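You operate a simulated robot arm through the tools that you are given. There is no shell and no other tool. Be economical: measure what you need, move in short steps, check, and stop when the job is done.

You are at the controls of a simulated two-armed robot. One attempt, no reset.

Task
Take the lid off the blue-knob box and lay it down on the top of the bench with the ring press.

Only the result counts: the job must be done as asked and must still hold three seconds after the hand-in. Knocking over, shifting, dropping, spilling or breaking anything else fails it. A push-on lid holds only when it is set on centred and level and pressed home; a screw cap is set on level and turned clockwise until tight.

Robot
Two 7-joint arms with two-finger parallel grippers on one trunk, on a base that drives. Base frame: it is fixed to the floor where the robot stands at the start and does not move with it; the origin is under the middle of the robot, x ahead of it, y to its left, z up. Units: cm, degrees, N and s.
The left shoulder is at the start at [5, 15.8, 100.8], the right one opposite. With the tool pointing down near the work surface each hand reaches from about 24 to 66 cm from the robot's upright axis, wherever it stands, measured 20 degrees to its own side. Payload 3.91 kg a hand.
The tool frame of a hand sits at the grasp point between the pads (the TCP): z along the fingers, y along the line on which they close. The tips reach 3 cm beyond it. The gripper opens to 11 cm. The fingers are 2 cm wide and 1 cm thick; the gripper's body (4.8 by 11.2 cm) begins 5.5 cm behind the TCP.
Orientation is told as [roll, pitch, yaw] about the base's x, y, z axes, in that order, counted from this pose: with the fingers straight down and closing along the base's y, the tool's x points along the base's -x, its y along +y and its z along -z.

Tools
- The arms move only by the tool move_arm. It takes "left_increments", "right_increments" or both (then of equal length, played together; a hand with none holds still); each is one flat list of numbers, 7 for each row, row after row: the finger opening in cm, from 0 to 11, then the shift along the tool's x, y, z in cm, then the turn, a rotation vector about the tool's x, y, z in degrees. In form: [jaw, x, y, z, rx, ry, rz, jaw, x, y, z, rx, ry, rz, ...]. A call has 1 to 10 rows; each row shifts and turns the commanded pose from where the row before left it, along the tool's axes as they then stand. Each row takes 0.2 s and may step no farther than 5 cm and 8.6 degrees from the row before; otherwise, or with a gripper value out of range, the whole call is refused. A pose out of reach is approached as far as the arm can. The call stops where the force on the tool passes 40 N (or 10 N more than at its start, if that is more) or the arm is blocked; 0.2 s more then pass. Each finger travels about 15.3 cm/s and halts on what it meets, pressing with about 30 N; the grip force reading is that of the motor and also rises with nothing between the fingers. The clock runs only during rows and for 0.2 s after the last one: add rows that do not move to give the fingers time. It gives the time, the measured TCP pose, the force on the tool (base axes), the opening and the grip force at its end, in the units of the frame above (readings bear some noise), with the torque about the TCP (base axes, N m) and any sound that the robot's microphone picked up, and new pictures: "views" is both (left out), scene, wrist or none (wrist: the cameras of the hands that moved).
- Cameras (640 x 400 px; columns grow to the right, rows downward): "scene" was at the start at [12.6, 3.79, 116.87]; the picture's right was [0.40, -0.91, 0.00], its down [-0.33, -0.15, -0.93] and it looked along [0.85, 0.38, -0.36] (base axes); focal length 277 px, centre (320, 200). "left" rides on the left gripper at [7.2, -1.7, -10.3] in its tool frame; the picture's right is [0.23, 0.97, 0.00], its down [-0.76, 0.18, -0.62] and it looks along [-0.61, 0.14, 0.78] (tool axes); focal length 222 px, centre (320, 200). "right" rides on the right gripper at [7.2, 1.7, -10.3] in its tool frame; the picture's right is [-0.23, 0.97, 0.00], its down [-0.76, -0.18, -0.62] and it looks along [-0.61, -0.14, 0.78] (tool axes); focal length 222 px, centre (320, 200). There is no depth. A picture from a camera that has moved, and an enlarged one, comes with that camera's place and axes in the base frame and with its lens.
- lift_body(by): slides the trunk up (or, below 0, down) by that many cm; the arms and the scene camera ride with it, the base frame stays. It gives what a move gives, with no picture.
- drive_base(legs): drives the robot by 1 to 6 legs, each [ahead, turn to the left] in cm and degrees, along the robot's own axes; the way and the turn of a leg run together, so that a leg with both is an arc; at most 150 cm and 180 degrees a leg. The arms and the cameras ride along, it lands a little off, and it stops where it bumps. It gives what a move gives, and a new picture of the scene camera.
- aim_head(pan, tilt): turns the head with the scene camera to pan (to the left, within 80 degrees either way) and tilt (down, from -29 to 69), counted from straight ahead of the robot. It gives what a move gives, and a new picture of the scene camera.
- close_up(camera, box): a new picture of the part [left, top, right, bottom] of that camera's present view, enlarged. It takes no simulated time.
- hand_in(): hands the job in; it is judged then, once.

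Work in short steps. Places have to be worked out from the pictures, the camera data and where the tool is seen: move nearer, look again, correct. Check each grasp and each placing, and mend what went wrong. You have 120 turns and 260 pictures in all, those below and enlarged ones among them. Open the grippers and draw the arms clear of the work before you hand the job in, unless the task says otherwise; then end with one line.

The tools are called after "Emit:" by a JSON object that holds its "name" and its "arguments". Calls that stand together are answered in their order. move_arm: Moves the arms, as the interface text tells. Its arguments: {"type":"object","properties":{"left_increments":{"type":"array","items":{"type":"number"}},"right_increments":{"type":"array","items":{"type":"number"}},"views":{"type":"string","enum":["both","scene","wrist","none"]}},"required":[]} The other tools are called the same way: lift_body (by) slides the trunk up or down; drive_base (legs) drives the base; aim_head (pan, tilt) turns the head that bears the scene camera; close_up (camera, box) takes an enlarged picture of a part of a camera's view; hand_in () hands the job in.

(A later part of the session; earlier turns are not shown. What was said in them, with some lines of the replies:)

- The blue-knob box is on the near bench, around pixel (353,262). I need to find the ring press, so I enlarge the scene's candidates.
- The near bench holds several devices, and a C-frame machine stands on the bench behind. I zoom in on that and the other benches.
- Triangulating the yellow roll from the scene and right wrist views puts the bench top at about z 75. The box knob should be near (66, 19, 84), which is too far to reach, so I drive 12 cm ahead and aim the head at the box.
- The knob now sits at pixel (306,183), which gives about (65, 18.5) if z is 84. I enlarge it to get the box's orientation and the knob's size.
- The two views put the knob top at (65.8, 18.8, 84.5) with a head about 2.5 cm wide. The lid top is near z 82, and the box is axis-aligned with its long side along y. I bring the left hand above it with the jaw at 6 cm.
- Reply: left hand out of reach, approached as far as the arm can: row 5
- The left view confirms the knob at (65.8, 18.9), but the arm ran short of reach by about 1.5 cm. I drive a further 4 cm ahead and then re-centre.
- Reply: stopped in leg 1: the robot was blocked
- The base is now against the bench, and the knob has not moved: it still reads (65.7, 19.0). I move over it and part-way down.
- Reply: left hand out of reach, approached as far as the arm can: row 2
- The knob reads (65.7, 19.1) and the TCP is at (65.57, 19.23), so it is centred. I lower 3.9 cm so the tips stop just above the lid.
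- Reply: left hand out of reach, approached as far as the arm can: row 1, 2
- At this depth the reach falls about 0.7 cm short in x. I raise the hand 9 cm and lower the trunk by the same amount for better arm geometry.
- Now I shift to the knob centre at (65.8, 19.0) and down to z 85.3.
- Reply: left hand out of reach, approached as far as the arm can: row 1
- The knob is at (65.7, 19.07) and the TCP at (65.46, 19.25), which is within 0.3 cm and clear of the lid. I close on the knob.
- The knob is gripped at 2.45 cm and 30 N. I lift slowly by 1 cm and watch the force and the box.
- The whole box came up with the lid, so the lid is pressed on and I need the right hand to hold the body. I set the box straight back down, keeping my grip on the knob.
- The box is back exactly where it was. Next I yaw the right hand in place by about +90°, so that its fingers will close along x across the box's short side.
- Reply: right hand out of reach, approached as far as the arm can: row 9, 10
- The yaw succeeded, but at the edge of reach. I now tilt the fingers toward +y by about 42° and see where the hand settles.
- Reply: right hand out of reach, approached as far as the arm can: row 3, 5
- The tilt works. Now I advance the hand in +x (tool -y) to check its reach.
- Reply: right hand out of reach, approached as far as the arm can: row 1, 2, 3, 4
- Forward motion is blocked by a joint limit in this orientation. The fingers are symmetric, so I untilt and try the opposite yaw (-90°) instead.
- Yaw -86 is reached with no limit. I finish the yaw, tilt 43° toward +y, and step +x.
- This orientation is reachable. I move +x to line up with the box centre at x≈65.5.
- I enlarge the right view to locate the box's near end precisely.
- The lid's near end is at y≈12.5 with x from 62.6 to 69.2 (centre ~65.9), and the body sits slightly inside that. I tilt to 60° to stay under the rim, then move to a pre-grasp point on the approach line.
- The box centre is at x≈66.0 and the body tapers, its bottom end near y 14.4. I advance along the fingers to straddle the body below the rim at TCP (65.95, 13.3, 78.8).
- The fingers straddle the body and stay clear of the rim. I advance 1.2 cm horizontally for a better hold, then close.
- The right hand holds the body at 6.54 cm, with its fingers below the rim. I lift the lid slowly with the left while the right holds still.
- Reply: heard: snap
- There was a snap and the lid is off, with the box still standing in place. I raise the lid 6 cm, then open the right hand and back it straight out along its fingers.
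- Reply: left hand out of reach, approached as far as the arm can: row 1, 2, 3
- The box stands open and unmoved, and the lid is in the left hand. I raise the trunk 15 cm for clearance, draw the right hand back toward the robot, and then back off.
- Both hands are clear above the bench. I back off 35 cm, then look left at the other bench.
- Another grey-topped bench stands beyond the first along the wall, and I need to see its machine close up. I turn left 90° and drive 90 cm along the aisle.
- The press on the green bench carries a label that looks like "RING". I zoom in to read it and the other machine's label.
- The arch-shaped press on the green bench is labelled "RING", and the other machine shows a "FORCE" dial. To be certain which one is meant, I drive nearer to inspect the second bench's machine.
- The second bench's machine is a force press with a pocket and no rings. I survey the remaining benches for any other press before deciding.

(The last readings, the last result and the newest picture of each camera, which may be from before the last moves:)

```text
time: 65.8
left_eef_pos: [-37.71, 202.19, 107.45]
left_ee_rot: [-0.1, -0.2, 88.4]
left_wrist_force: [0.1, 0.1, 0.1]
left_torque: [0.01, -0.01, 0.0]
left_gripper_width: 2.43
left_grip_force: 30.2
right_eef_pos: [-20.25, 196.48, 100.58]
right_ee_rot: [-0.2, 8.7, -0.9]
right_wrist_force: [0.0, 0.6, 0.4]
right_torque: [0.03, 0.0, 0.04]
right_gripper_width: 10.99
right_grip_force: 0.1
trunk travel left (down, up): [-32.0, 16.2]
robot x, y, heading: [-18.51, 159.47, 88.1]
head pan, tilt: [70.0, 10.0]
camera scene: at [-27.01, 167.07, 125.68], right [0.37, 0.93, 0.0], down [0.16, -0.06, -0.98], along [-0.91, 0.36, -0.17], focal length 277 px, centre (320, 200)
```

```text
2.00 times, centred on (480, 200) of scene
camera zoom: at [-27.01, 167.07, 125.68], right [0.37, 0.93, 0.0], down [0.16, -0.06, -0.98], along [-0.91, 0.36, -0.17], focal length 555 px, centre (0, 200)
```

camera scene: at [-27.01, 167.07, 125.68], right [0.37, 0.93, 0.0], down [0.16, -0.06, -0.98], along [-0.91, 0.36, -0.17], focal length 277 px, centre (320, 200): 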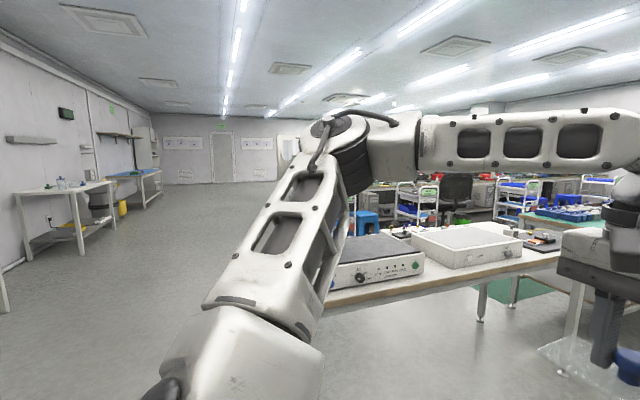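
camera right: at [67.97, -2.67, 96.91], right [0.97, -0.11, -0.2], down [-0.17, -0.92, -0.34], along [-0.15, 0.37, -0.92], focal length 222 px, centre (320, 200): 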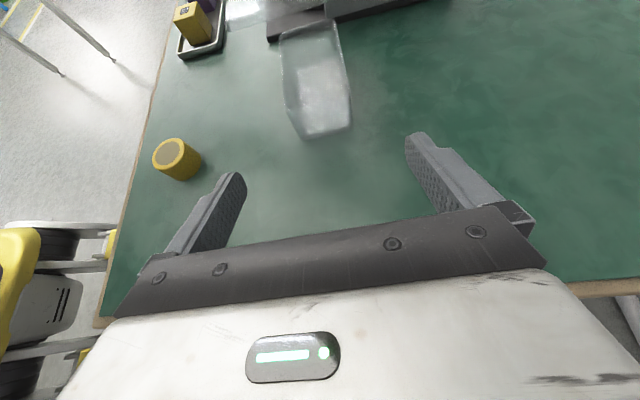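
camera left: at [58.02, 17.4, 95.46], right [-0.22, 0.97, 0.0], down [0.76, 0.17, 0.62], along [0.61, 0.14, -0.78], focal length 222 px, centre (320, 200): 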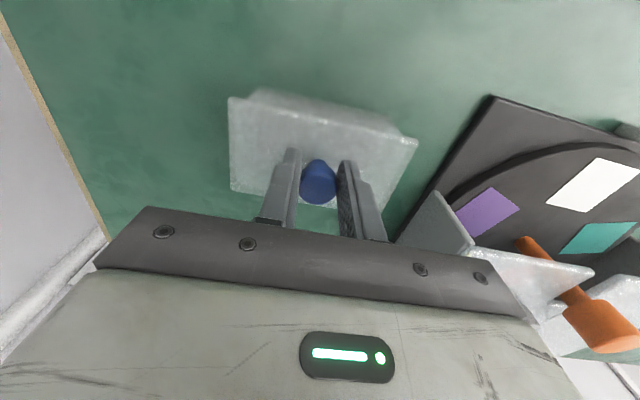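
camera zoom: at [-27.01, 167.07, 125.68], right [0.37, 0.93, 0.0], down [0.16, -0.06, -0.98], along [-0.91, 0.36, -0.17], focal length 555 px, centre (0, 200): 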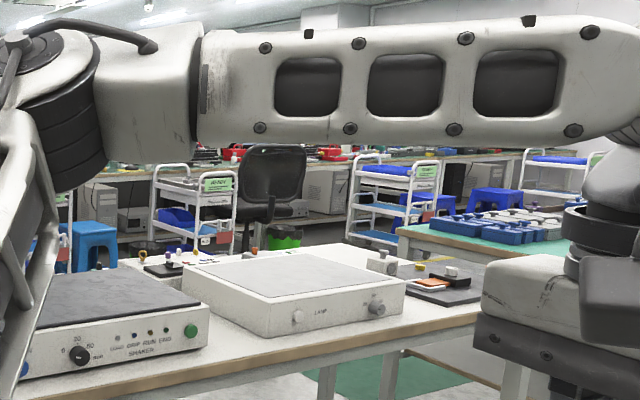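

Small parts on the white bench include something golden and ring-like. I zoom in there and on the bench beyond to rule out another ring press.

Emit:
{"name": "close_up", "arguments": {"camera": "scene", "box": [380, 215, 480, 275]}}

Emit:
{"name": "close_up", "arguments": {"camera": "scene", "box": [480, 215, 580, 275]}}

Emit:
{"name": "close_up", "arguments": {"camera": "scene", "box": [20, 160, 180, 260]}}

Emit:
{"name": "aim_head", "arguments": {"pan": 35, "tilt": 12}}

Emit:
{"name": "close_up", "arguments": {"camera": "scene", "box": [300, 120, 640, 320]}}

Emit:
{"name": "close_up", "arguments": {"camera": "scene", "box": [0, 120, 340, 320]}}

```text
6.40 times, centred on (430, 245) of scene
camera zoom: at [-27.01, 167.07, 125.68], right [0.37, 0.93, 0.0], down [0.16, -0.06, -0.98], along [-0.91, 0.36, -0.17], focal length 1775 px, centre (-384, -88)
```

zoom: 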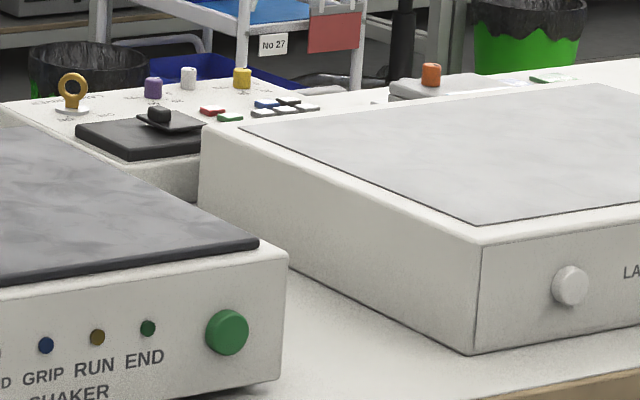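

```text
6.40 times, centred on (530, 245) of scene
camera zoom: at [-27.01, 167.07, 125.68], right [0.37, 0.93, 0.0], down [0.16, -0.06, -0.98], along [-0.91, 0.36, -0.17], focal length 1775 px, centre (-1024, -88)
```

zoom: 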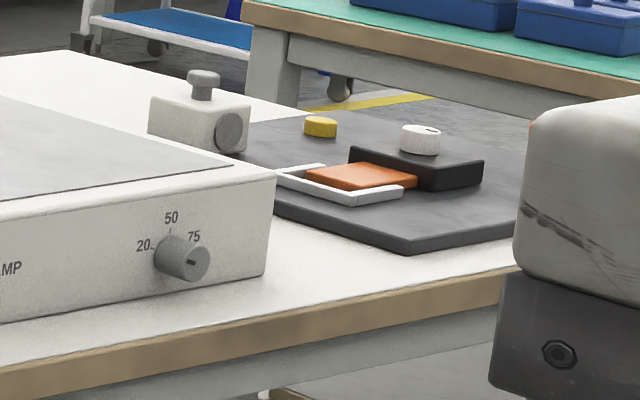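

```text
4.00 times, centred on (100, 210) of scene
camera zoom: at [-27.01, 167.07, 125.68], right [0.37, 0.93, 0.0], down [0.16, -0.06, -0.98], along [-0.91, 0.36, -0.17], focal length 1109 px, centre (1200, 160)
```

zoom: 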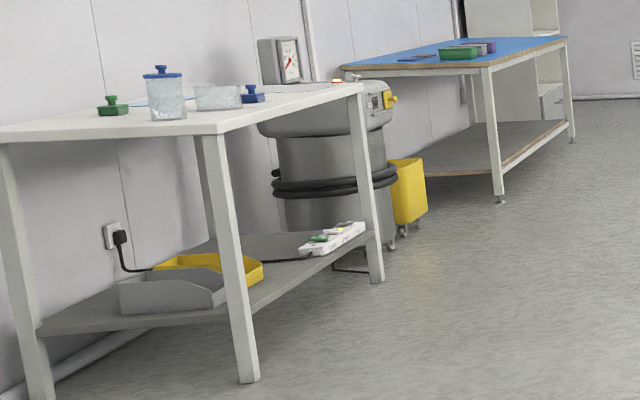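

```text
time: 66.8
left_eef_pos: [-37.69, 202.19, 107.34]
left_ee_rot: [0.0, -0.1, 88.4]
left_wrist_force: [0.5, -0.4, -0.1]
left_torque: [0.02, 0.01, 0.0]
left_gripper_width: 2.45
left_grip_force: 30.3
right_eef_pos: [-20.49, 196.58, 100.51]
right_ee_rot: [-0.2, 8.7, -1.0]
right_wrist_force: [0.2, 0.1, 0.2]
right_torque: [0.01, 0.01, 0.0]
right_gripper_width: 11.0
right_grip_force: 0.0
trunk travel left (down, up): [-32.0, 16.2]
robot x, y, heading: [-18.53, 159.75, 88.3]
head pan, tilt: [35.0, 12.0]
camera scene: at [-23.5, 171.42, 125.35], right [0.84, 0.55, 0.0], down [0.11, -0.17, -0.98], along [-0.54, 0.82, -0.21], focal length 277 px, centre (320, 200)
```

scene: 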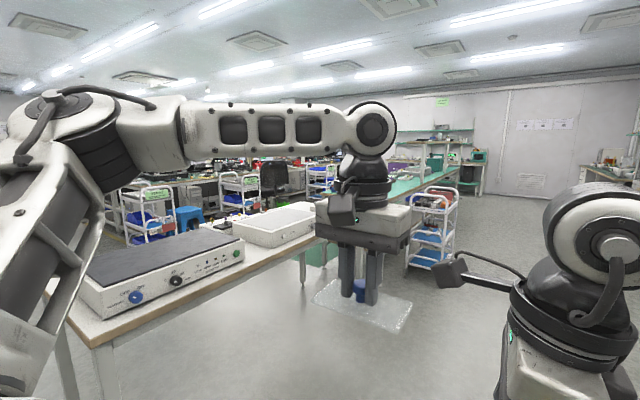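

```text
1.88 times, centred on (470, 220) of scene
camera zoom: at [-23.5, 171.42, 125.35], right [0.84, 0.55, 0.0], down [0.11, -0.17, -0.98], along [-0.54, 0.82, -0.21], focal length 522 px, centre (38, 162)
```

zoom: 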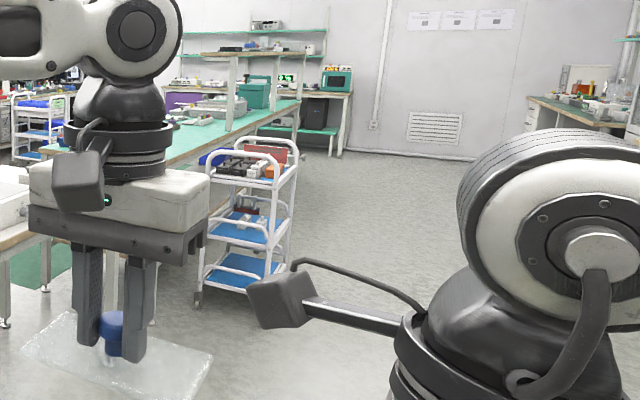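

```text
1.88 times, centred on (170, 220) of scene
camera zoom: at [-23.5, 171.42, 125.35], right [0.84, 0.55, 0.0], down [0.11, -0.17, -0.98], along [-0.54, 0.82, -0.21], focal length 522 px, centre (602, 162)
```

zoom: 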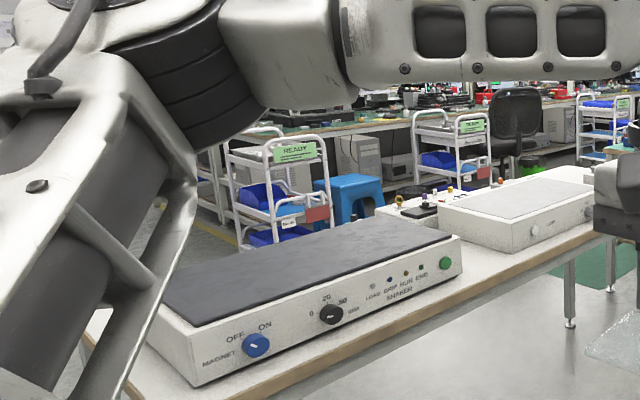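

One more candidate is the device with orange and blue handles past the second bench. I zoom in on it.

Emit:
{"name": "aim_head", "arguments": {"pan": -25, "tilt": 12}}

Emit:
{"name": "close_up", "arguments": {"camera": "scene", "box": [180, 130, 320, 215]}}

Emit:
{"name": "close_up", "arguments": {"camera": "scene", "box": [80, 120, 220, 215]}}

```text
time: 68.1
left_eef_pos: [-37.75, 202.23, 107.26]
left_ee_rot: [-0.1, -0.1, 88.3]
left_wrist_force: [-0.1, -1.4, 0.4]
left_torque: [0.02, 0.03, -0.02]
left_gripper_width: 2.45
left_grip_force: 30.4
right_eef_pos: [-20.44, 196.56, 100.44]
right_ee_rot: [-0.2, 8.7, -0.9]
right_wrist_force: [0.5, 0.9, 0.4]
right_torque: [0.0, 0.0, 0.03]
right_gripper_width: 11.0
right_grip_force: 0.0
trunk travel left (down, up): [-32.0, 16.2]
robot x, y, heading: [-18.72, 159.7, 88.4]
head pan, tilt: [-25.0, 12.0]
camera scene: at [-14.19, 171.96, 125.35], right [0.89, -0.45, 0.0], down [-0.09, -0.19, -0.98], along [0.44, 0.87, -0.21], focal length 277 px, centre (320, 200)
```

scene: 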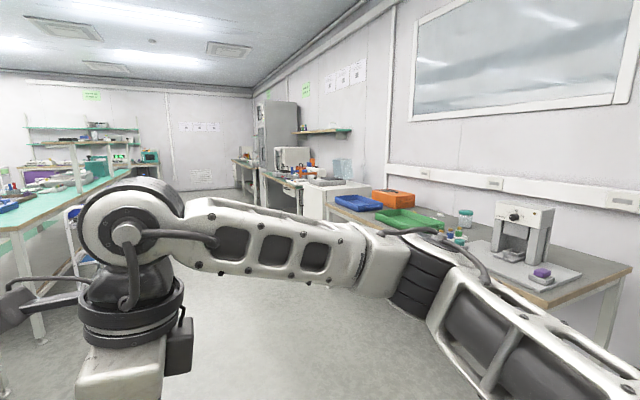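

```text
4.57 times, centred on (250, 172) of scene
camera zoom: at [-14.19, 171.96, 125.35], right [0.89, -0.45, 0.0], down [-0.09, -0.19, -0.98], along [0.44, 0.87, -0.21], focal length 1268 px, centre (640, 326)
```

zoom: 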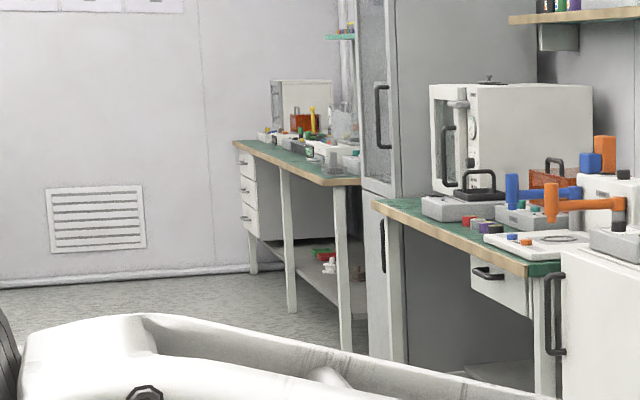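

```text
4.21 times, centred on (150, 168) of scene
camera zoom: at [-14.19, 171.96, 125.35], right [0.89, -0.45, 0.0], down [-0.09, -0.19, -0.98], along [0.44, 0.87, -0.21], focal length 1168 px, centre (1036, 337)
```

zoom: 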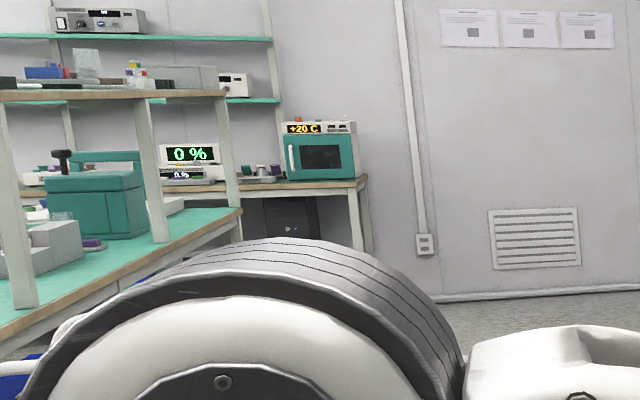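

The green-topped bench beyond has two lever devices with blue and orange handles and what looks like a ring. I drive closer to see it.

Emit:
{"name": "drive_base", "arguments": {"legs": [[120, 3]]}}

Emit:
{"name": "aim_head", "arguments": {"pan": -45, "tilt": 18}}

```text
time: 74.1
left_eef_pos: [-39.72, 320.66, 107.33]
left_ee_rot: [-0.1, -0.2, 91.5]
left_wrist_force: [0.1, -0.7, -0.3]
left_torque: [0.05, -0.02, 0.02]
left_gripper_width: 2.43
left_grip_force: 30.0
right_eef_pos: [-22.1, 315.8, 100.48]
right_ee_rot: [-0.2, 8.7, 2.2]
right_wrist_force: [0.0, 0.4, 0.0]
right_torque: [-0.01, 0.0, -0.02]
right_gripper_width: 11.01
right_grip_force: 0.1
trunk travel left (down, up): [-32.0, 16.2]
robot x, y, heading: [-18.41, 278.69, 91.4]
head pan, tilt: [-25.0, 12.0]
camera scene: at [-14.58, 291.58, 125.35], right [0.92, -0.4, 0.0], down [-0.08, -0.19, -0.98], along [0.39, 0.9, -0.21], focal length 277 px, centre (320, 200)
```

scene: 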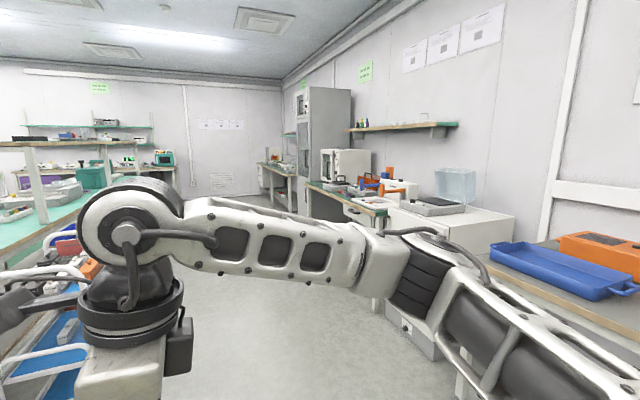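

```text
time: 75.0
left_eef_pos: [-39.71, 320.51, 107.47]
left_ee_rot: [-0.2, -0.2, 91.6]
left_wrist_force: [0.5, 0.3, 0.4]
left_torque: [0.01, 0.0, -0.03]
left_gripper_width: 2.4
left_grip_force: 30.1
right_eef_pos: [-21.99, 315.86, 100.49]
right_ee_rot: [-0.2, 8.7, 2.2]
right_wrist_force: [1.0, 0.2, -0.8]
right_torque: [0.02, 0.01, 0.03]
right_gripper_width: 10.97
right_grip_force: 0.0
trunk travel left (down, up): [-32.0, 16.2]
robot x, y, heading: [-18.29, 278.94, 91.6]
head pan, tilt: [-45.0, 18.0]
camera scene: at [-11.88, 289.79, 124.38], right [0.72, -0.69, 0.0], down [-0.21, -0.22, -0.95], along [0.66, 0.69, -0.31], focal length 277 px, centre (320, 200)
```

scene: 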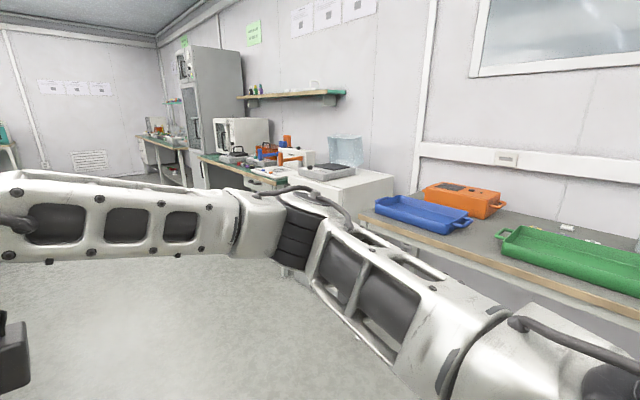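

Emit:
{"name": "close_up", "arguments": {"camera": "scene", "box": [195, 125, 315, 195]}}

Emit:
{"name": "close_up", "arguments": {"camera": "scene", "box": [245, 135, 305, 190]}}

Emit:
{"name": "close_up", "arguments": {"camera": "scene", "box": [120, 110, 200, 170]}}

```text
5.33 times, centred on (255, 160) of scene
camera zoom: at [-11.88, 289.79, 124.38], right [0.72, -0.69, 0.0], down [-0.21, -0.22, -0.95], along [0.66, 0.69, -0.31], focal length 1479 px, centre (667, 413)
```

zoom: 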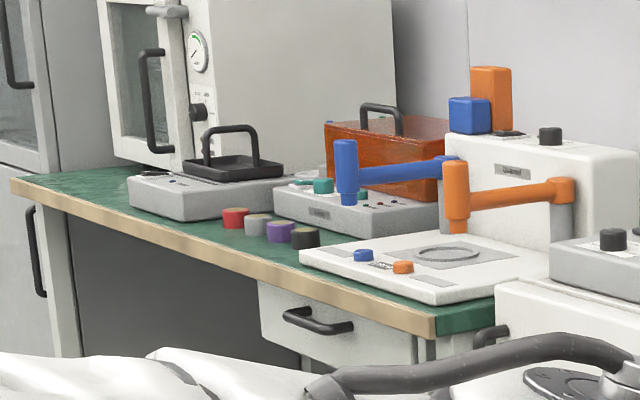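

```text
7.27 times, centred on (275, 162) of scene
camera zoom: at [-11.88, 289.79, 124.38], right [0.72, -0.69, 0.0], down [-0.21, -0.22, -0.95], along [0.66, 0.69, -0.31], focal length 2017 px, centre (647, 473)
```

zoom: 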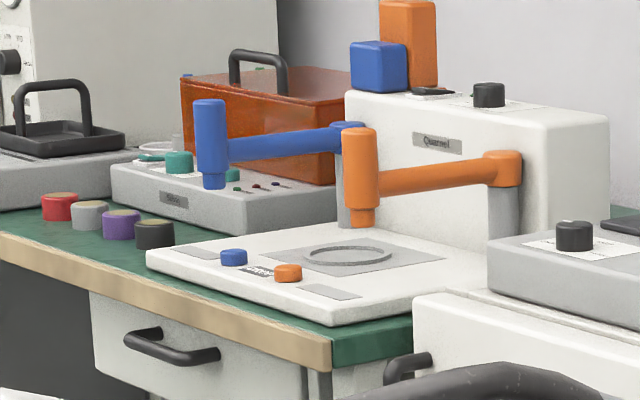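

```text
6.67 times, centred on (160, 140) of scene
camera zoom: at [-11.88, 289.79, 124.38], right [0.72, -0.69, 0.0], down [-0.21, -0.22, -0.95], along [0.66, 0.69, -0.31], focal length 1849 px, centre (1387, 600)
```

zoom: 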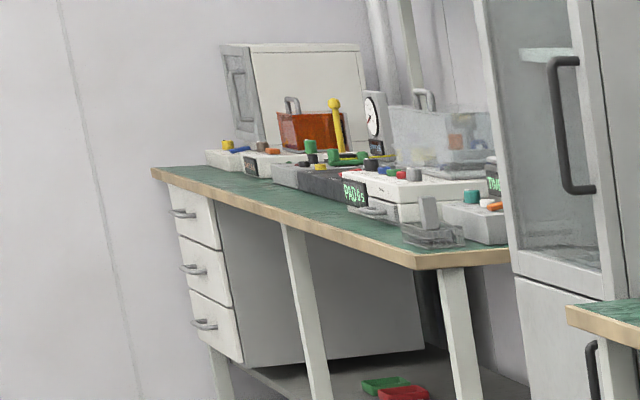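

That is a twin-arm unit, not a press. The only press marked RING stands on the green bench, so that bench is the target. I drive back alongside it, aiming for robot y≈79 so I can use the free stretch of top near y≈98, and turn to face it.

Emit:
{"name": "drive_base", "arguments": {"legs": [[-100, 0], [-100, 0], [0, -91.5]]}}

Emit:
{"name": "aim_head", "arguments": {"pan": 15, "tilt": 25}}

```text
time: 88.9
left_eef_pos: [27.91, 97.75, 107.37]
left_ee_rot: [-0.1, -0.1, -0.8]
left_wrist_force: [-0.7, 0.0, -0.4]
left_torque: [0.0, 0.01, 0.01]
left_gripper_width: 2.41
left_grip_force: 30.2
right_eef_pos: [22.34, 80.38, 100.49]
right_ee_rot: [-0.1, 8.7, -90.1]
right_wrist_force: [-0.4, 0.6, -0.2]
right_torque: [-0.01, 0.0, -0.01]
right_gripper_width: 10.99
right_grip_force: 0.1
trunk travel left (down, up): [-32.0, 16.2]
robot x, y, heading: [-14.73, 78.05, -1.0]
head pan, tilt: [-45.0, 18.0]
camera scene: at [-3.98, 71.37, 124.38], right [-0.72, -0.7, 0.0], down [-0.22, 0.22, -0.95], along [0.66, -0.68, -0.31], focal length 277 px, centre (320, 200)
```

scene: 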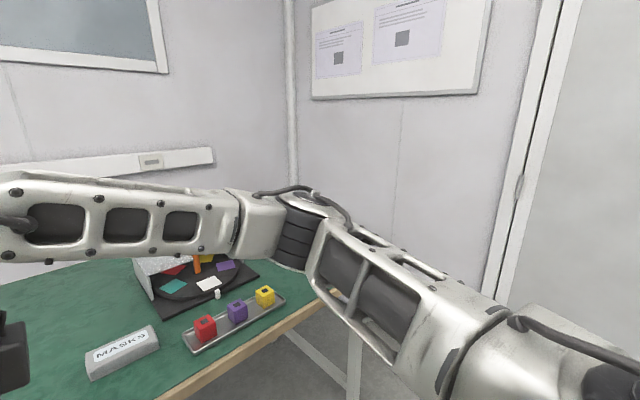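

```text
time: 90.2
left_eef_pos: [27.92, 97.78, 107.39]
left_ee_rot: [-0.1, -0.2, -0.8]
left_wrist_force: [0.1, 0.2, -0.8]
left_torque: [0.02, 0.01, 0.0]
left_gripper_width: 2.42
left_grip_force: 30.4
right_eef_pos: [22.37, 80.45, 100.42]
right_ee_rot: [-0.2, 8.8, -90.1]
right_wrist_force: [0.2, 0.2, -0.1]
right_torque: [0.02, 0.04, 0.02]
right_gripper_width: 11.0
right_grip_force: 0.0
trunk travel left (down, up): [-32.0, 16.2]
robot x, y, heading: [-14.57, 77.95, -0.9]
head pan, tilt: [15.0, 25.0]
camera scene: at [-1.54, 80.31, 123.24], right [0.24, -0.97, 0.0], down [-0.41, -0.1, -0.91], along [0.88, 0.22, -0.42], focal length 277 px, centre (320, 200)
```

scene: 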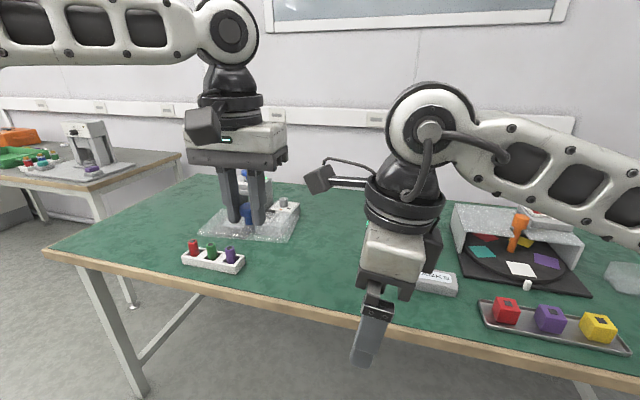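

The stretch around (57, 97) is free, with the cylinder tray at y≈126 and the MASKS box at y≈65. I drive 20 cm ahead and lower the trunk 15 cm.

Emit:
{"name": "drive_base", "arguments": {"legs": [[20, 1]]}}

Emit:
{"name": "lift_body", "arguments": {"by": -15}}

Emit:
{"name": "move_arm", "arguments": {"left_increments": [1, -2.5, 0, 0, 0, 0, 0, 1, -2.5, 0, 0, 0, 0, 0, 1, -2.5, 0, 0, 0, 0, 0, 1, 0, 0, 0, 0, 0, 0]}}

```text
time: 91.8
left_eef_pos: [47.32, 98.5, 107.42]
left_ee_rot: [-0.1, -0.2, 0.1]
left_wrist_force: [0.8, -1.2, -0.5]
left_torque: [-0.02, -0.02, 0.02]
left_gripper_width: 2.43
left_grip_force: 30.1
right_eef_pos: [42.26, 81.02, 100.46]
right_ee_rot: [-0.3, 8.6, -89.0]
right_wrist_force: [0.6, -0.9, 0.0]
right_torque: [0.0, -0.01, -0.04]
right_gripper_width: 11.0
right_grip_force: 0.0
trunk travel left (down, up): [-32.0, 16.2]
robot x, y, heading: [5.4, 78.17, -0.0]
head pan, tilt: [15.0, 25.0]
camera scene: at [18.45, 80.42, 123.23], right [0.26, -0.97, 0.0], down [-0.41, -0.11, -0.91], along [0.87, 0.24, -0.42], focal length 277 px, centre (320, 200)
```

scene: 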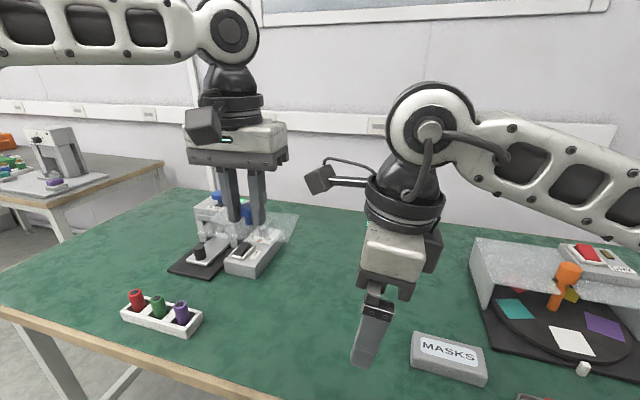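

```text
time: 93.5
left_eef_pos: [47.49, 98.41, 92.39]
left_ee_rot: [-0.1, -0.2, 0.2]
left_wrist_force: [0.5, 0.2, -0.2]
left_torque: [0.03, 0.01, -0.02]
left_gripper_width: 2.43
left_grip_force: 29.7
right_eef_pos: [42.28, 80.98, 85.47]
right_ee_rot: [-0.3, 8.7, -89.1]
right_wrist_force: [0.7, 0.1, 0.8]
right_torque: [-0.02, 0.03, 0.03]
right_gripper_width: 10.99
right_grip_force: 0.1
trunk travel left (down, up): [-17.0, 31.2]
robot x, y, heading: [5.52, 77.92, 0.2]
head pan, tilt: [15.0, 25.0]
```

```text
time: 94.5
left_eef_pos: [54.92, 98.53, 92.41]
left_ee_rot: [0.0, -0.2, 0.1]
left_wrist_force: [0.7, -0.5, -0.6]
left_torque: [-0.05, 0.01, 0.0]
left_gripper_width: 2.4
left_grip_force: 30.3
right_eef_pos: [42.34, 80.87, 85.52]
right_ee_rot: [-0.3, 8.7, -89.1]
right_wrist_force: [0.7, 0.3, 0.3]
right_torque: [0.01, 0.02, 0.01]
right_gripper_width: 10.98
right_grip_force: 0.0
trunk travel left (down, up): [-17.0, 31.2]
robot x, y, heading: [5.44, 78.14, 0.1]
head pan, tilt: [15.0, 25.0]
camera scene: at [18.42, 80.42, 108.24], right [0.26, -0.97, 0.0], down [-0.41, -0.11, -0.91], along [0.87, 0.24, -0.42], focal length 277 px, centre (320, 200)
camera left: at [47.55, 96.67, 102.74], right [-0.23, 0.97, 0.0], down [0.76, 0.18, 0.63], along [0.61, 0.14, -0.78], focal length 222 px, centre (320, 200)
```

scene: 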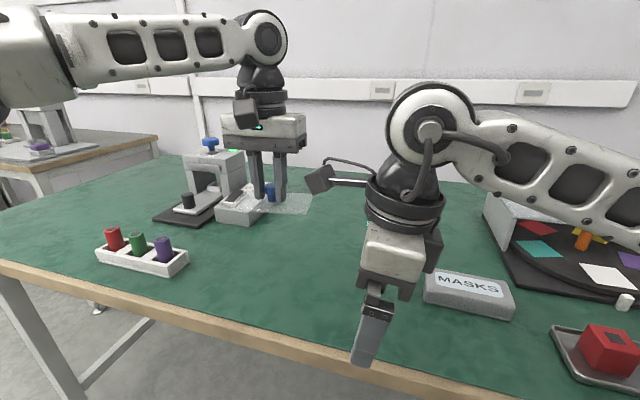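
left: 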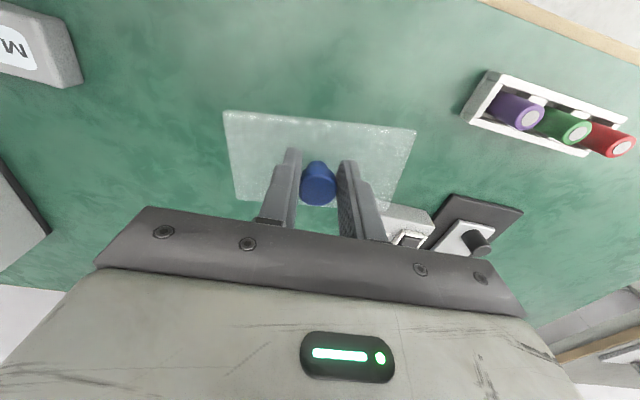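

The lid hangs level over bare bench with over 8 cm of clearance to the lamp box. I lower it 10 cm, then check.

Emit:
{"name": "move_arm", "arguments": {"left_increments": [1, 0, 0, 3, 0, 0, 0, 1, 0, 0, 3, 0, 0, 0, 1, 0, 0, 3, 0, 0, 0, 1, 0, 0, 1, 0, 0, 0, 1, 0, 0, 0, 0, 0, 0]}}

Emit:
{"name": "close_up", "arguments": {"camera": "scene", "box": [210, 120, 370, 240]}}

```text
time: 95.7
left_eef_pos: [55.08, 98.43, 82.31]
left_ee_rot: [-0.2, -0.2, 0.1]
left_wrist_force: [0.0, 0.5, -0.6]
left_torque: [0.01, -0.02, 0.01]
left_gripper_width: 2.47
left_grip_force: 30.1
right_eef_pos: [42.31, 80.96, 85.63]
right_ee_rot: [-0.2, 8.7, -89.1]
right_wrist_force: [1.0, -0.3, 0.3]
right_torque: [0.01, 0.02, 0.0]
right_gripper_width: 10.98
right_grip_force: 0.1
trunk travel left (down, up): [-17.0, 31.2]
robot x, y, heading: [5.69, 77.93, 0.1]
head pan, tilt: [15.0, 25.0]
camera scene: at [18.41, 80.41, 108.24], right [0.26, -0.97, 0.0], down [-0.41, -0.11, -0.91], along [0.87, 0.24, -0.42], focal length 277 px, centre (320, 200)
camera left: at [47.62, 96.71, 92.6], right [-0.23, 0.97, 0.0], down [0.76, 0.18, 0.63], along [0.61, 0.14, -0.78], focal length 222 px, centre (320, 200)
```

scene: 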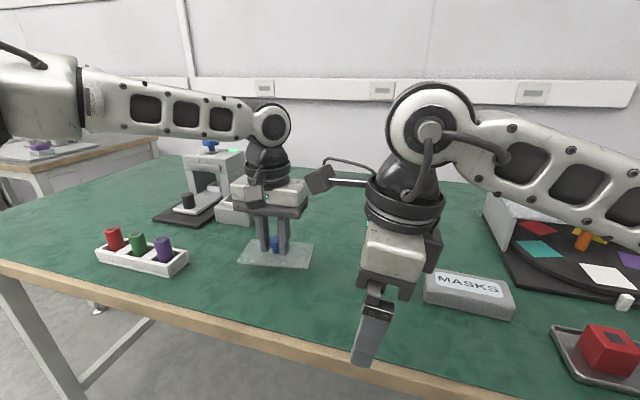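
left: 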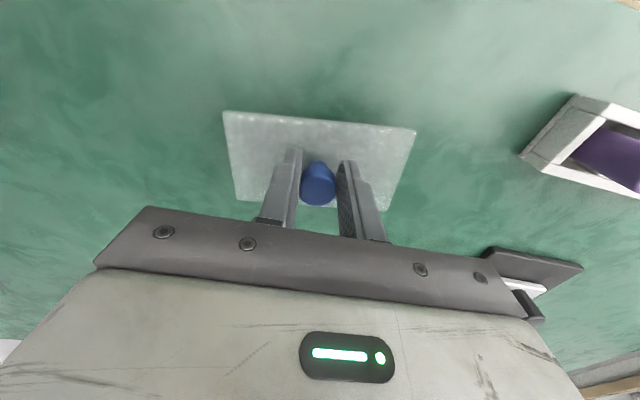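

```text
3.33 times, centred on (290, 180) of scene
camera zoom: at [18.41, 80.41, 108.24], right [0.26, -0.97, 0.0], down [-0.41, -0.11, -0.91], along [0.87, 0.24, -0.42], focal length 924 px, centre (420, 267)
```

zoom: 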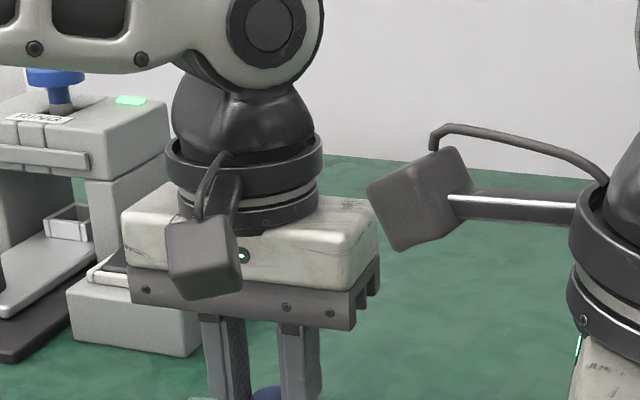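

The lid is about 2.5–3 cm above the bench. I lower it 2.2 cm gently and read the force.

Emit:
{"name": "move_arm", "arguments": {"left_increments": [1, 0, 0, 0.6, 0, 0, 0, 1, 0, 0, 0.6, 0, 0, 0, 1, 0, 0, 0.6, 0, 0, 0, 1, 0, 0, 0.4, 0, 0, 0, 1, 0, 0, 0, 0, 0, 0], "views": "none"}}

Emit:
{"name": "close_up", "arguments": {"camera": "scene", "box": [210, 200, 340, 290]}}

```text
time: 96.9
left_eef_pos: [54.94, 98.43, 80.15]
left_ee_rot: [-0.1, -0.3, 0.2]
left_wrist_force: [-0.2, -0.2, -0.2]
left_torque: [0.05, 0.0, 0.01]
left_gripper_width: 2.43
left_grip_force: 30.0
right_eef_pos: [42.41, 80.95, 85.47]
right_ee_rot: [-0.1, 8.7, -89.0]
right_wrist_force: [0.6, 0.7, -0.1]
right_torque: [-0.01, 0.03, 0.02]
right_gripper_width: 11.01
right_grip_force: 0.1
trunk travel left (down, up): [-17.0, 31.2]
robot x, y, heading: [5.4, 78.03, 0.3]
head pan, tilt: [15.0, 25.0]
```

```text
4.44 times, centred on (275, 245) of scene
camera zoom: at [18.41, 80.41, 108.24], right [0.26, -0.97, 0.0], down [-0.41, -0.11, -0.91], along [0.87, 0.24, -0.42], focal length 1233 px, centre (520, 0)
```

zoom: 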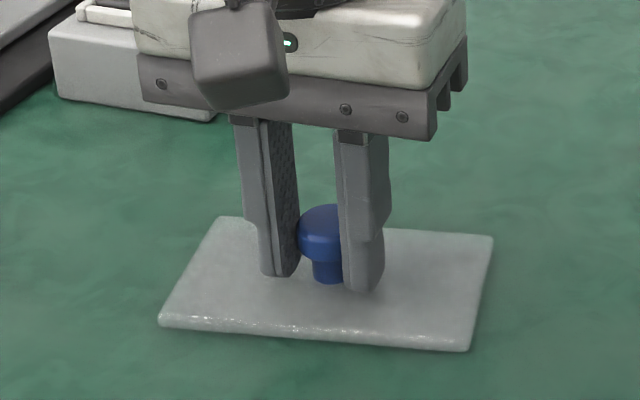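

No contact force yet, and a small gap remains. I go down in 0.2 cm steps.

Emit:
{"name": "move_arm", "arguments": {"left_increments": [1, 0, 0, 0.2, 0, 0, 0, 1, 0, 0, 0.2, 0, 0, 0, 1, 0, 0, 0.2, 0, 0, 0, 1, 0, 0, 0, 0, 0, 0], "views": "none"}}

Emit:
{"name": "close_up", "arguments": {"camera": "scene", "box": [210, 200, 340, 290]}}

```text
time: 97.9
left_eef_pos: [54.95, 98.31, 80.0]
left_ee_rot: [-0.2, -0.7, 0.3]
left_wrist_force: [-0.3, 6.0, 29.4]
left_torque: [0.17, 0.36, 0.0]
left_gripper_width: 2.43
left_grip_force: 29.9
right_eef_pos: [42.19, 80.87, 85.67]
right_ee_rot: [-0.1, 8.7, -89.1]
right_wrist_force: [0.1, 0.5, -0.6]
right_torque: [-0.01, 0.0, 0.0]
right_gripper_width: 10.97
right_grip_force: 0.1
trunk travel left (down, up): [-17.0, 31.2]
robot x, y, heading: [5.46, 77.82, 0.1]
head pan, tilt: [15.0, 25.0]
```

```text
4.44 times, centred on (275, 245) of scene
camera zoom: at [18.22, 80.38, 108.31], right [0.26, -0.97, 0.0], down [-0.41, -0.11, -0.91], along [0.88, 0.24, -0.42], focal length 1233 px, centre (520, 0)
```

zoom: 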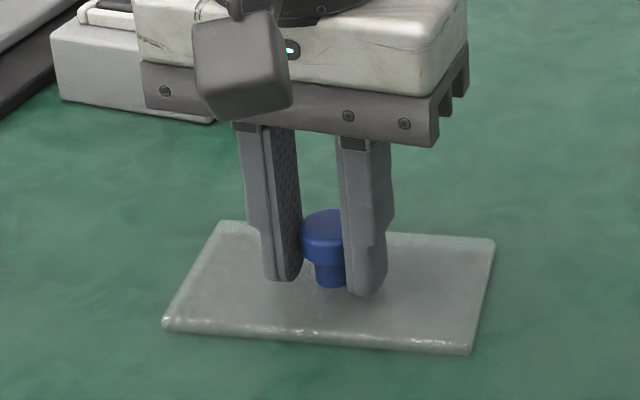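

The lid is on the bench with 29 N of contact force. I back off 0.45 cm to relieve it and then open gradually.

Emit:
{"name": "move_arm", "arguments": {"left_increments": [1, 0, 0, -0.25, 0, 0, 0, 1, 0, 0, -0.2, 0, 0, 0, 1, 0, 0, 0, 0, 0, 0], "views": "none"}}

Emit:
{"name": "move_arm", "arguments": {"left_increments": [3, 0, 0, 0, 0, 0, 0, 4, 0, 0, 0, 0, 0, 0, 5.5, 0, 0, 0, 0, 0, 0, 5.5, 0, 0, -2, 0, 0, 0, 5.5, 0, 0, -4, 0, 0, 0, 5.5, 0, 0, -4, 0, 0, 0, 5.5, 0, 0, -4, 0, 0, 0]}}

Emit:
{"name": "close_up", "arguments": {"camera": "scene", "box": [210, 200, 340, 290]}}

```text
time: 98.7
left_eef_pos: [54.87, 98.34, 80.02]
left_ee_rot: [-0.1, -0.3, 0.2]
left_wrist_force: [4.5, 0.9, 8.8]
left_torque: [-0.07, -0.63, 0.04]
left_gripper_width: 2.45
left_grip_force: 29.8
right_eef_pos: [42.38, 80.91, 85.55]
right_ee_rot: [-0.2, 8.8, -89.2]
right_wrist_force: [0.3, -0.1, 0.3]
right_torque: [0.01, 0.02, 0.02]
right_gripper_width: 11.02
right_grip_force: 0.1
trunk travel left (down, up): [-17.0, 31.2]
robot x, y, heading: [5.57, 77.91, 0.0]
head pan, tilt: [15.0, 25.0]
```

```text
time: 100.3
left_eef_pos: [55.13, 98.42, 94.05]
left_ee_rot: [-0.1, -0.2, 0.1]
left_wrist_force: [-0.9, 0.8, -0.9]
left_torque: [-0.01, 0.0, -0.01]
left_gripper_width: 5.5
left_grip_force: 0.1
right_eef_pos: [42.34, 80.81, 85.44]
right_ee_rot: [-0.1, 8.6, -89.1]
right_wrist_force: [0.9, 0.3, 0.4]
right_torque: [-0.02, -0.01, -0.03]
right_gripper_width: 10.99
right_grip_force: 0.1
trunk travel left (down, up): [-17.0, 31.2]
robot x, y, heading: [5.55, 77.87, 0.4]
head pan, tilt: [15.0, 25.0]
camera scene: at [18.42, 80.42, 108.24], right [0.26, -0.97, 0.0], down [-0.41, -0.11, -0.91], along [0.87, 0.24, -0.42], focal length 277 px, centre (320, 200)
camera left: at [47.61, 96.76, 104.42], right [-0.23, 0.97, 0.0], down [0.76, 0.18, 0.63], along [0.61, 0.14, -0.78], focal length 222 px, centre (320, 200)
```

scene: 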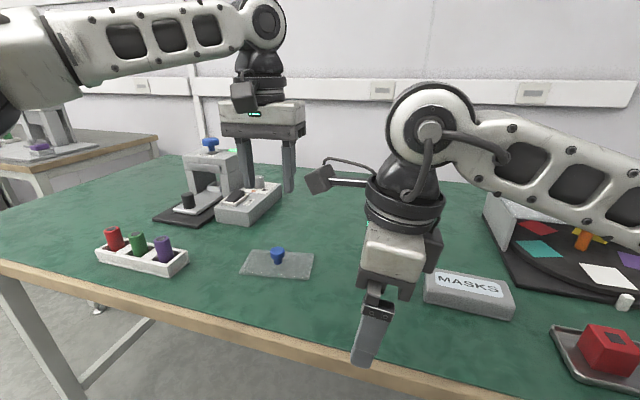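
left: 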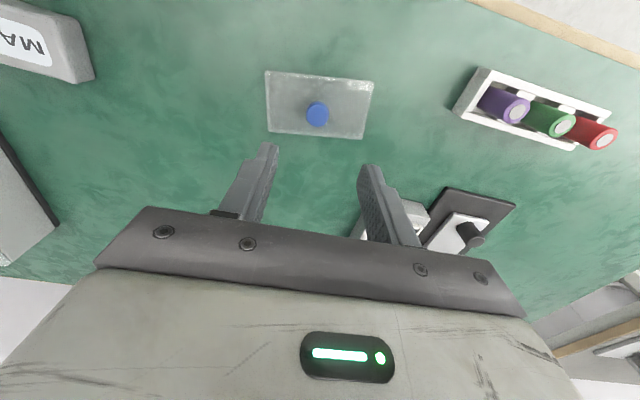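

```text
4.44 times, centred on (275, 245) of scene
camera zoom: at [18.42, 80.42, 108.24], right [0.26, -0.97, 0.0], down [-0.41, -0.11, -0.91], along [0.87, 0.24, -0.42], focal length 1233 px, centre (520, 0)
```

zoom: 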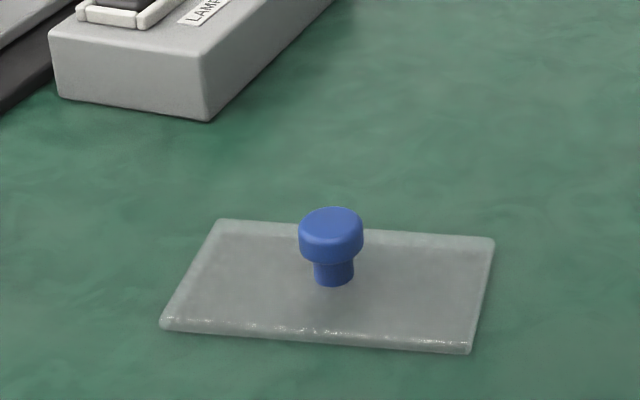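

The lid lies flat and released on the green bench. I raise the trunk and back the robot off to draw both arms clear.

Emit:
{"name": "lift_body", "arguments": {"by": 12}}

Emit:
{"name": "drive_base", "arguments": {"legs": [[-30, 0]]}}

Emit:
{"name": "move_arm", "arguments": {"left_increments": [11, 0, 0, 0, 0, 0, 0, 11, 0, 0, 0, 0, 0, 0], "views": "none"}}

Emit:
{"name": "aim_head", "arguments": {"pan": -15, "tilt": 25}}

```text
time: 101.8
left_eef_pos: [54.95, 98.53, 106.07]
left_ee_rot: [0.0, -0.2, 0.1]
left_wrist_force: [0.1, 0.5, -0.9]
left_torque: [-0.01, 0.02, 0.02]
left_gripper_width: 5.51
left_grip_force: 0.1
right_eef_pos: [42.43, 80.9, 97.48]
right_ee_rot: [-0.2, 8.6, -89.2]
right_wrist_force: [-0.4, -0.9, 1.1]
right_torque: [-0.03, -0.01, 0.02]
right_gripper_width: 11.0
right_grip_force: 0.1
trunk travel left (down, up): [-29.0, 19.2]
robot x, y, heading: [5.32, 78.19, 0.2]
head pan, tilt: [15.0, 25.0]
```

```text
time: 103.9
left_eef_pos: [25.21, 98.35, 106.09]
left_ee_rot: [-0.1, -0.3, 0.1]
left_wrist_force: [0.5, -0.3, -0.4]
left_torque: [0.0, -0.05, 0.0]
left_gripper_width: 5.5
left_grip_force: 0.0
right_eef_pos: [12.51, 80.81, 97.53]
right_ee_rot: [-0.2, 8.7, -89.3]
right_wrist_force: [-0.7, 0.5, 0.3]
right_torque: [0.03, 0.0, 0.03]
right_gripper_width: 11.0
right_grip_force: 0.1
trunk travel left (down, up): [-29.0, 19.2]
robot x, y, heading: [-24.46, 77.6, 0.2]
head pan, tilt: [15.0, 25.0]
camera scene: at [-11.43, 80.35, 120.25], right [0.26, -0.97, 0.0], down [-0.41, -0.11, -0.91], along [0.88, 0.24, -0.42], focal length 277 px, centre (320, 200)
```

scene: 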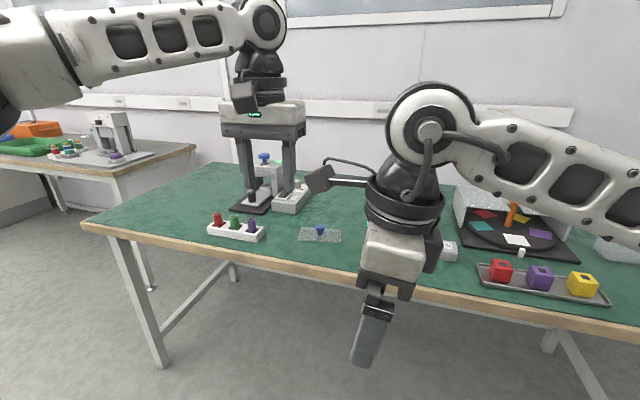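

```text
time: 104.5
left_eef_pos: [25.15, 98.44, 106.09]
left_ee_rot: [0.0, -0.4, 0.1]
left_wrist_force: [-1.0, 0.2, -0.1]
left_torque: [-0.02, 0.0, -0.01]
left_gripper_width: 10.98
left_grip_force: 0.1
right_eef_pos: [12.55, 80.95, 97.53]
right_ee_rot: [-0.2, 8.7, -89.2]
right_wrist_force: [-0.3, 0.3, -0.2]
right_torque: [0.02, 0.0, -0.01]
right_gripper_width: 10.99
right_grip_force: 0.2
trunk travel left (down, up): [-29.0, 19.2]
robot x, y, heading: [-24.16, 77.8, 0.0]
head pan, tilt: [15.0, 25.0]
```

```text
time: 105.4
left_eef_pos: [25.25, 98.27, 106.06]
left_ee_rot: [-0.1, -0.2, 0.1]
left_wrist_force: [-0.1, 0.6, -0.5]
left_torque: [0.02, -0.01, 0.0]
left_gripper_width: 11.0
left_grip_force: 0.1
right_eef_pos: [12.5, 80.84, 97.42]
right_ee_rot: [-0.2, 8.7, -89.2]
right_wrist_force: [0.0, -0.2, -0.1]
right_torque: [0.0, -0.02, 0.03]
right_gripper_width: 10.99
right_grip_force: 0.0
trunk travel left (down, up): [-29.0, 19.2]
robot x, y, heading: [-24.34, 77.78, 0.1]
head pan, tilt: [-15.0, 25.0]
camera scene: at [-11.39, 75.59, 120.24], right [-0.26, -0.97, 0.0], down [-0.41, 0.11, -0.91], along [0.88, -0.23, -0.42], focal length 277 px, centre (320, 200)
```

scene: 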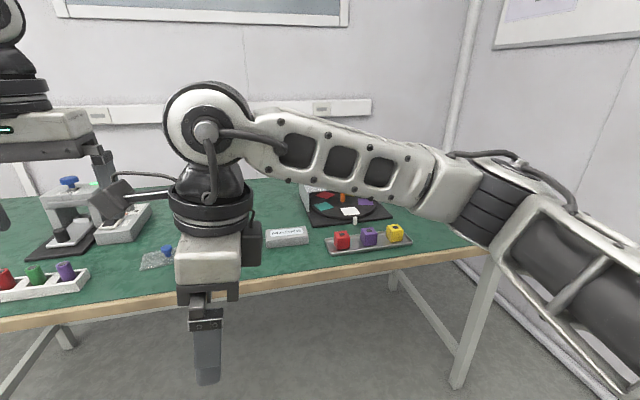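

The lid rests on the bench with the RING press, the box stands where it was, nothing else is disturbed, and both arms are clear and open. I hand in.

Emit:
{"name": "hand_in", "arguments": {}}

```text
The job is handed in.
```

I took the lid off the blue-knob box and laid it flat, knob up, on the green bench that holds the press labelled "RING". The box stayed where it was on that same bench. I took that press to be the ring press because no other press I could see was marked that way.
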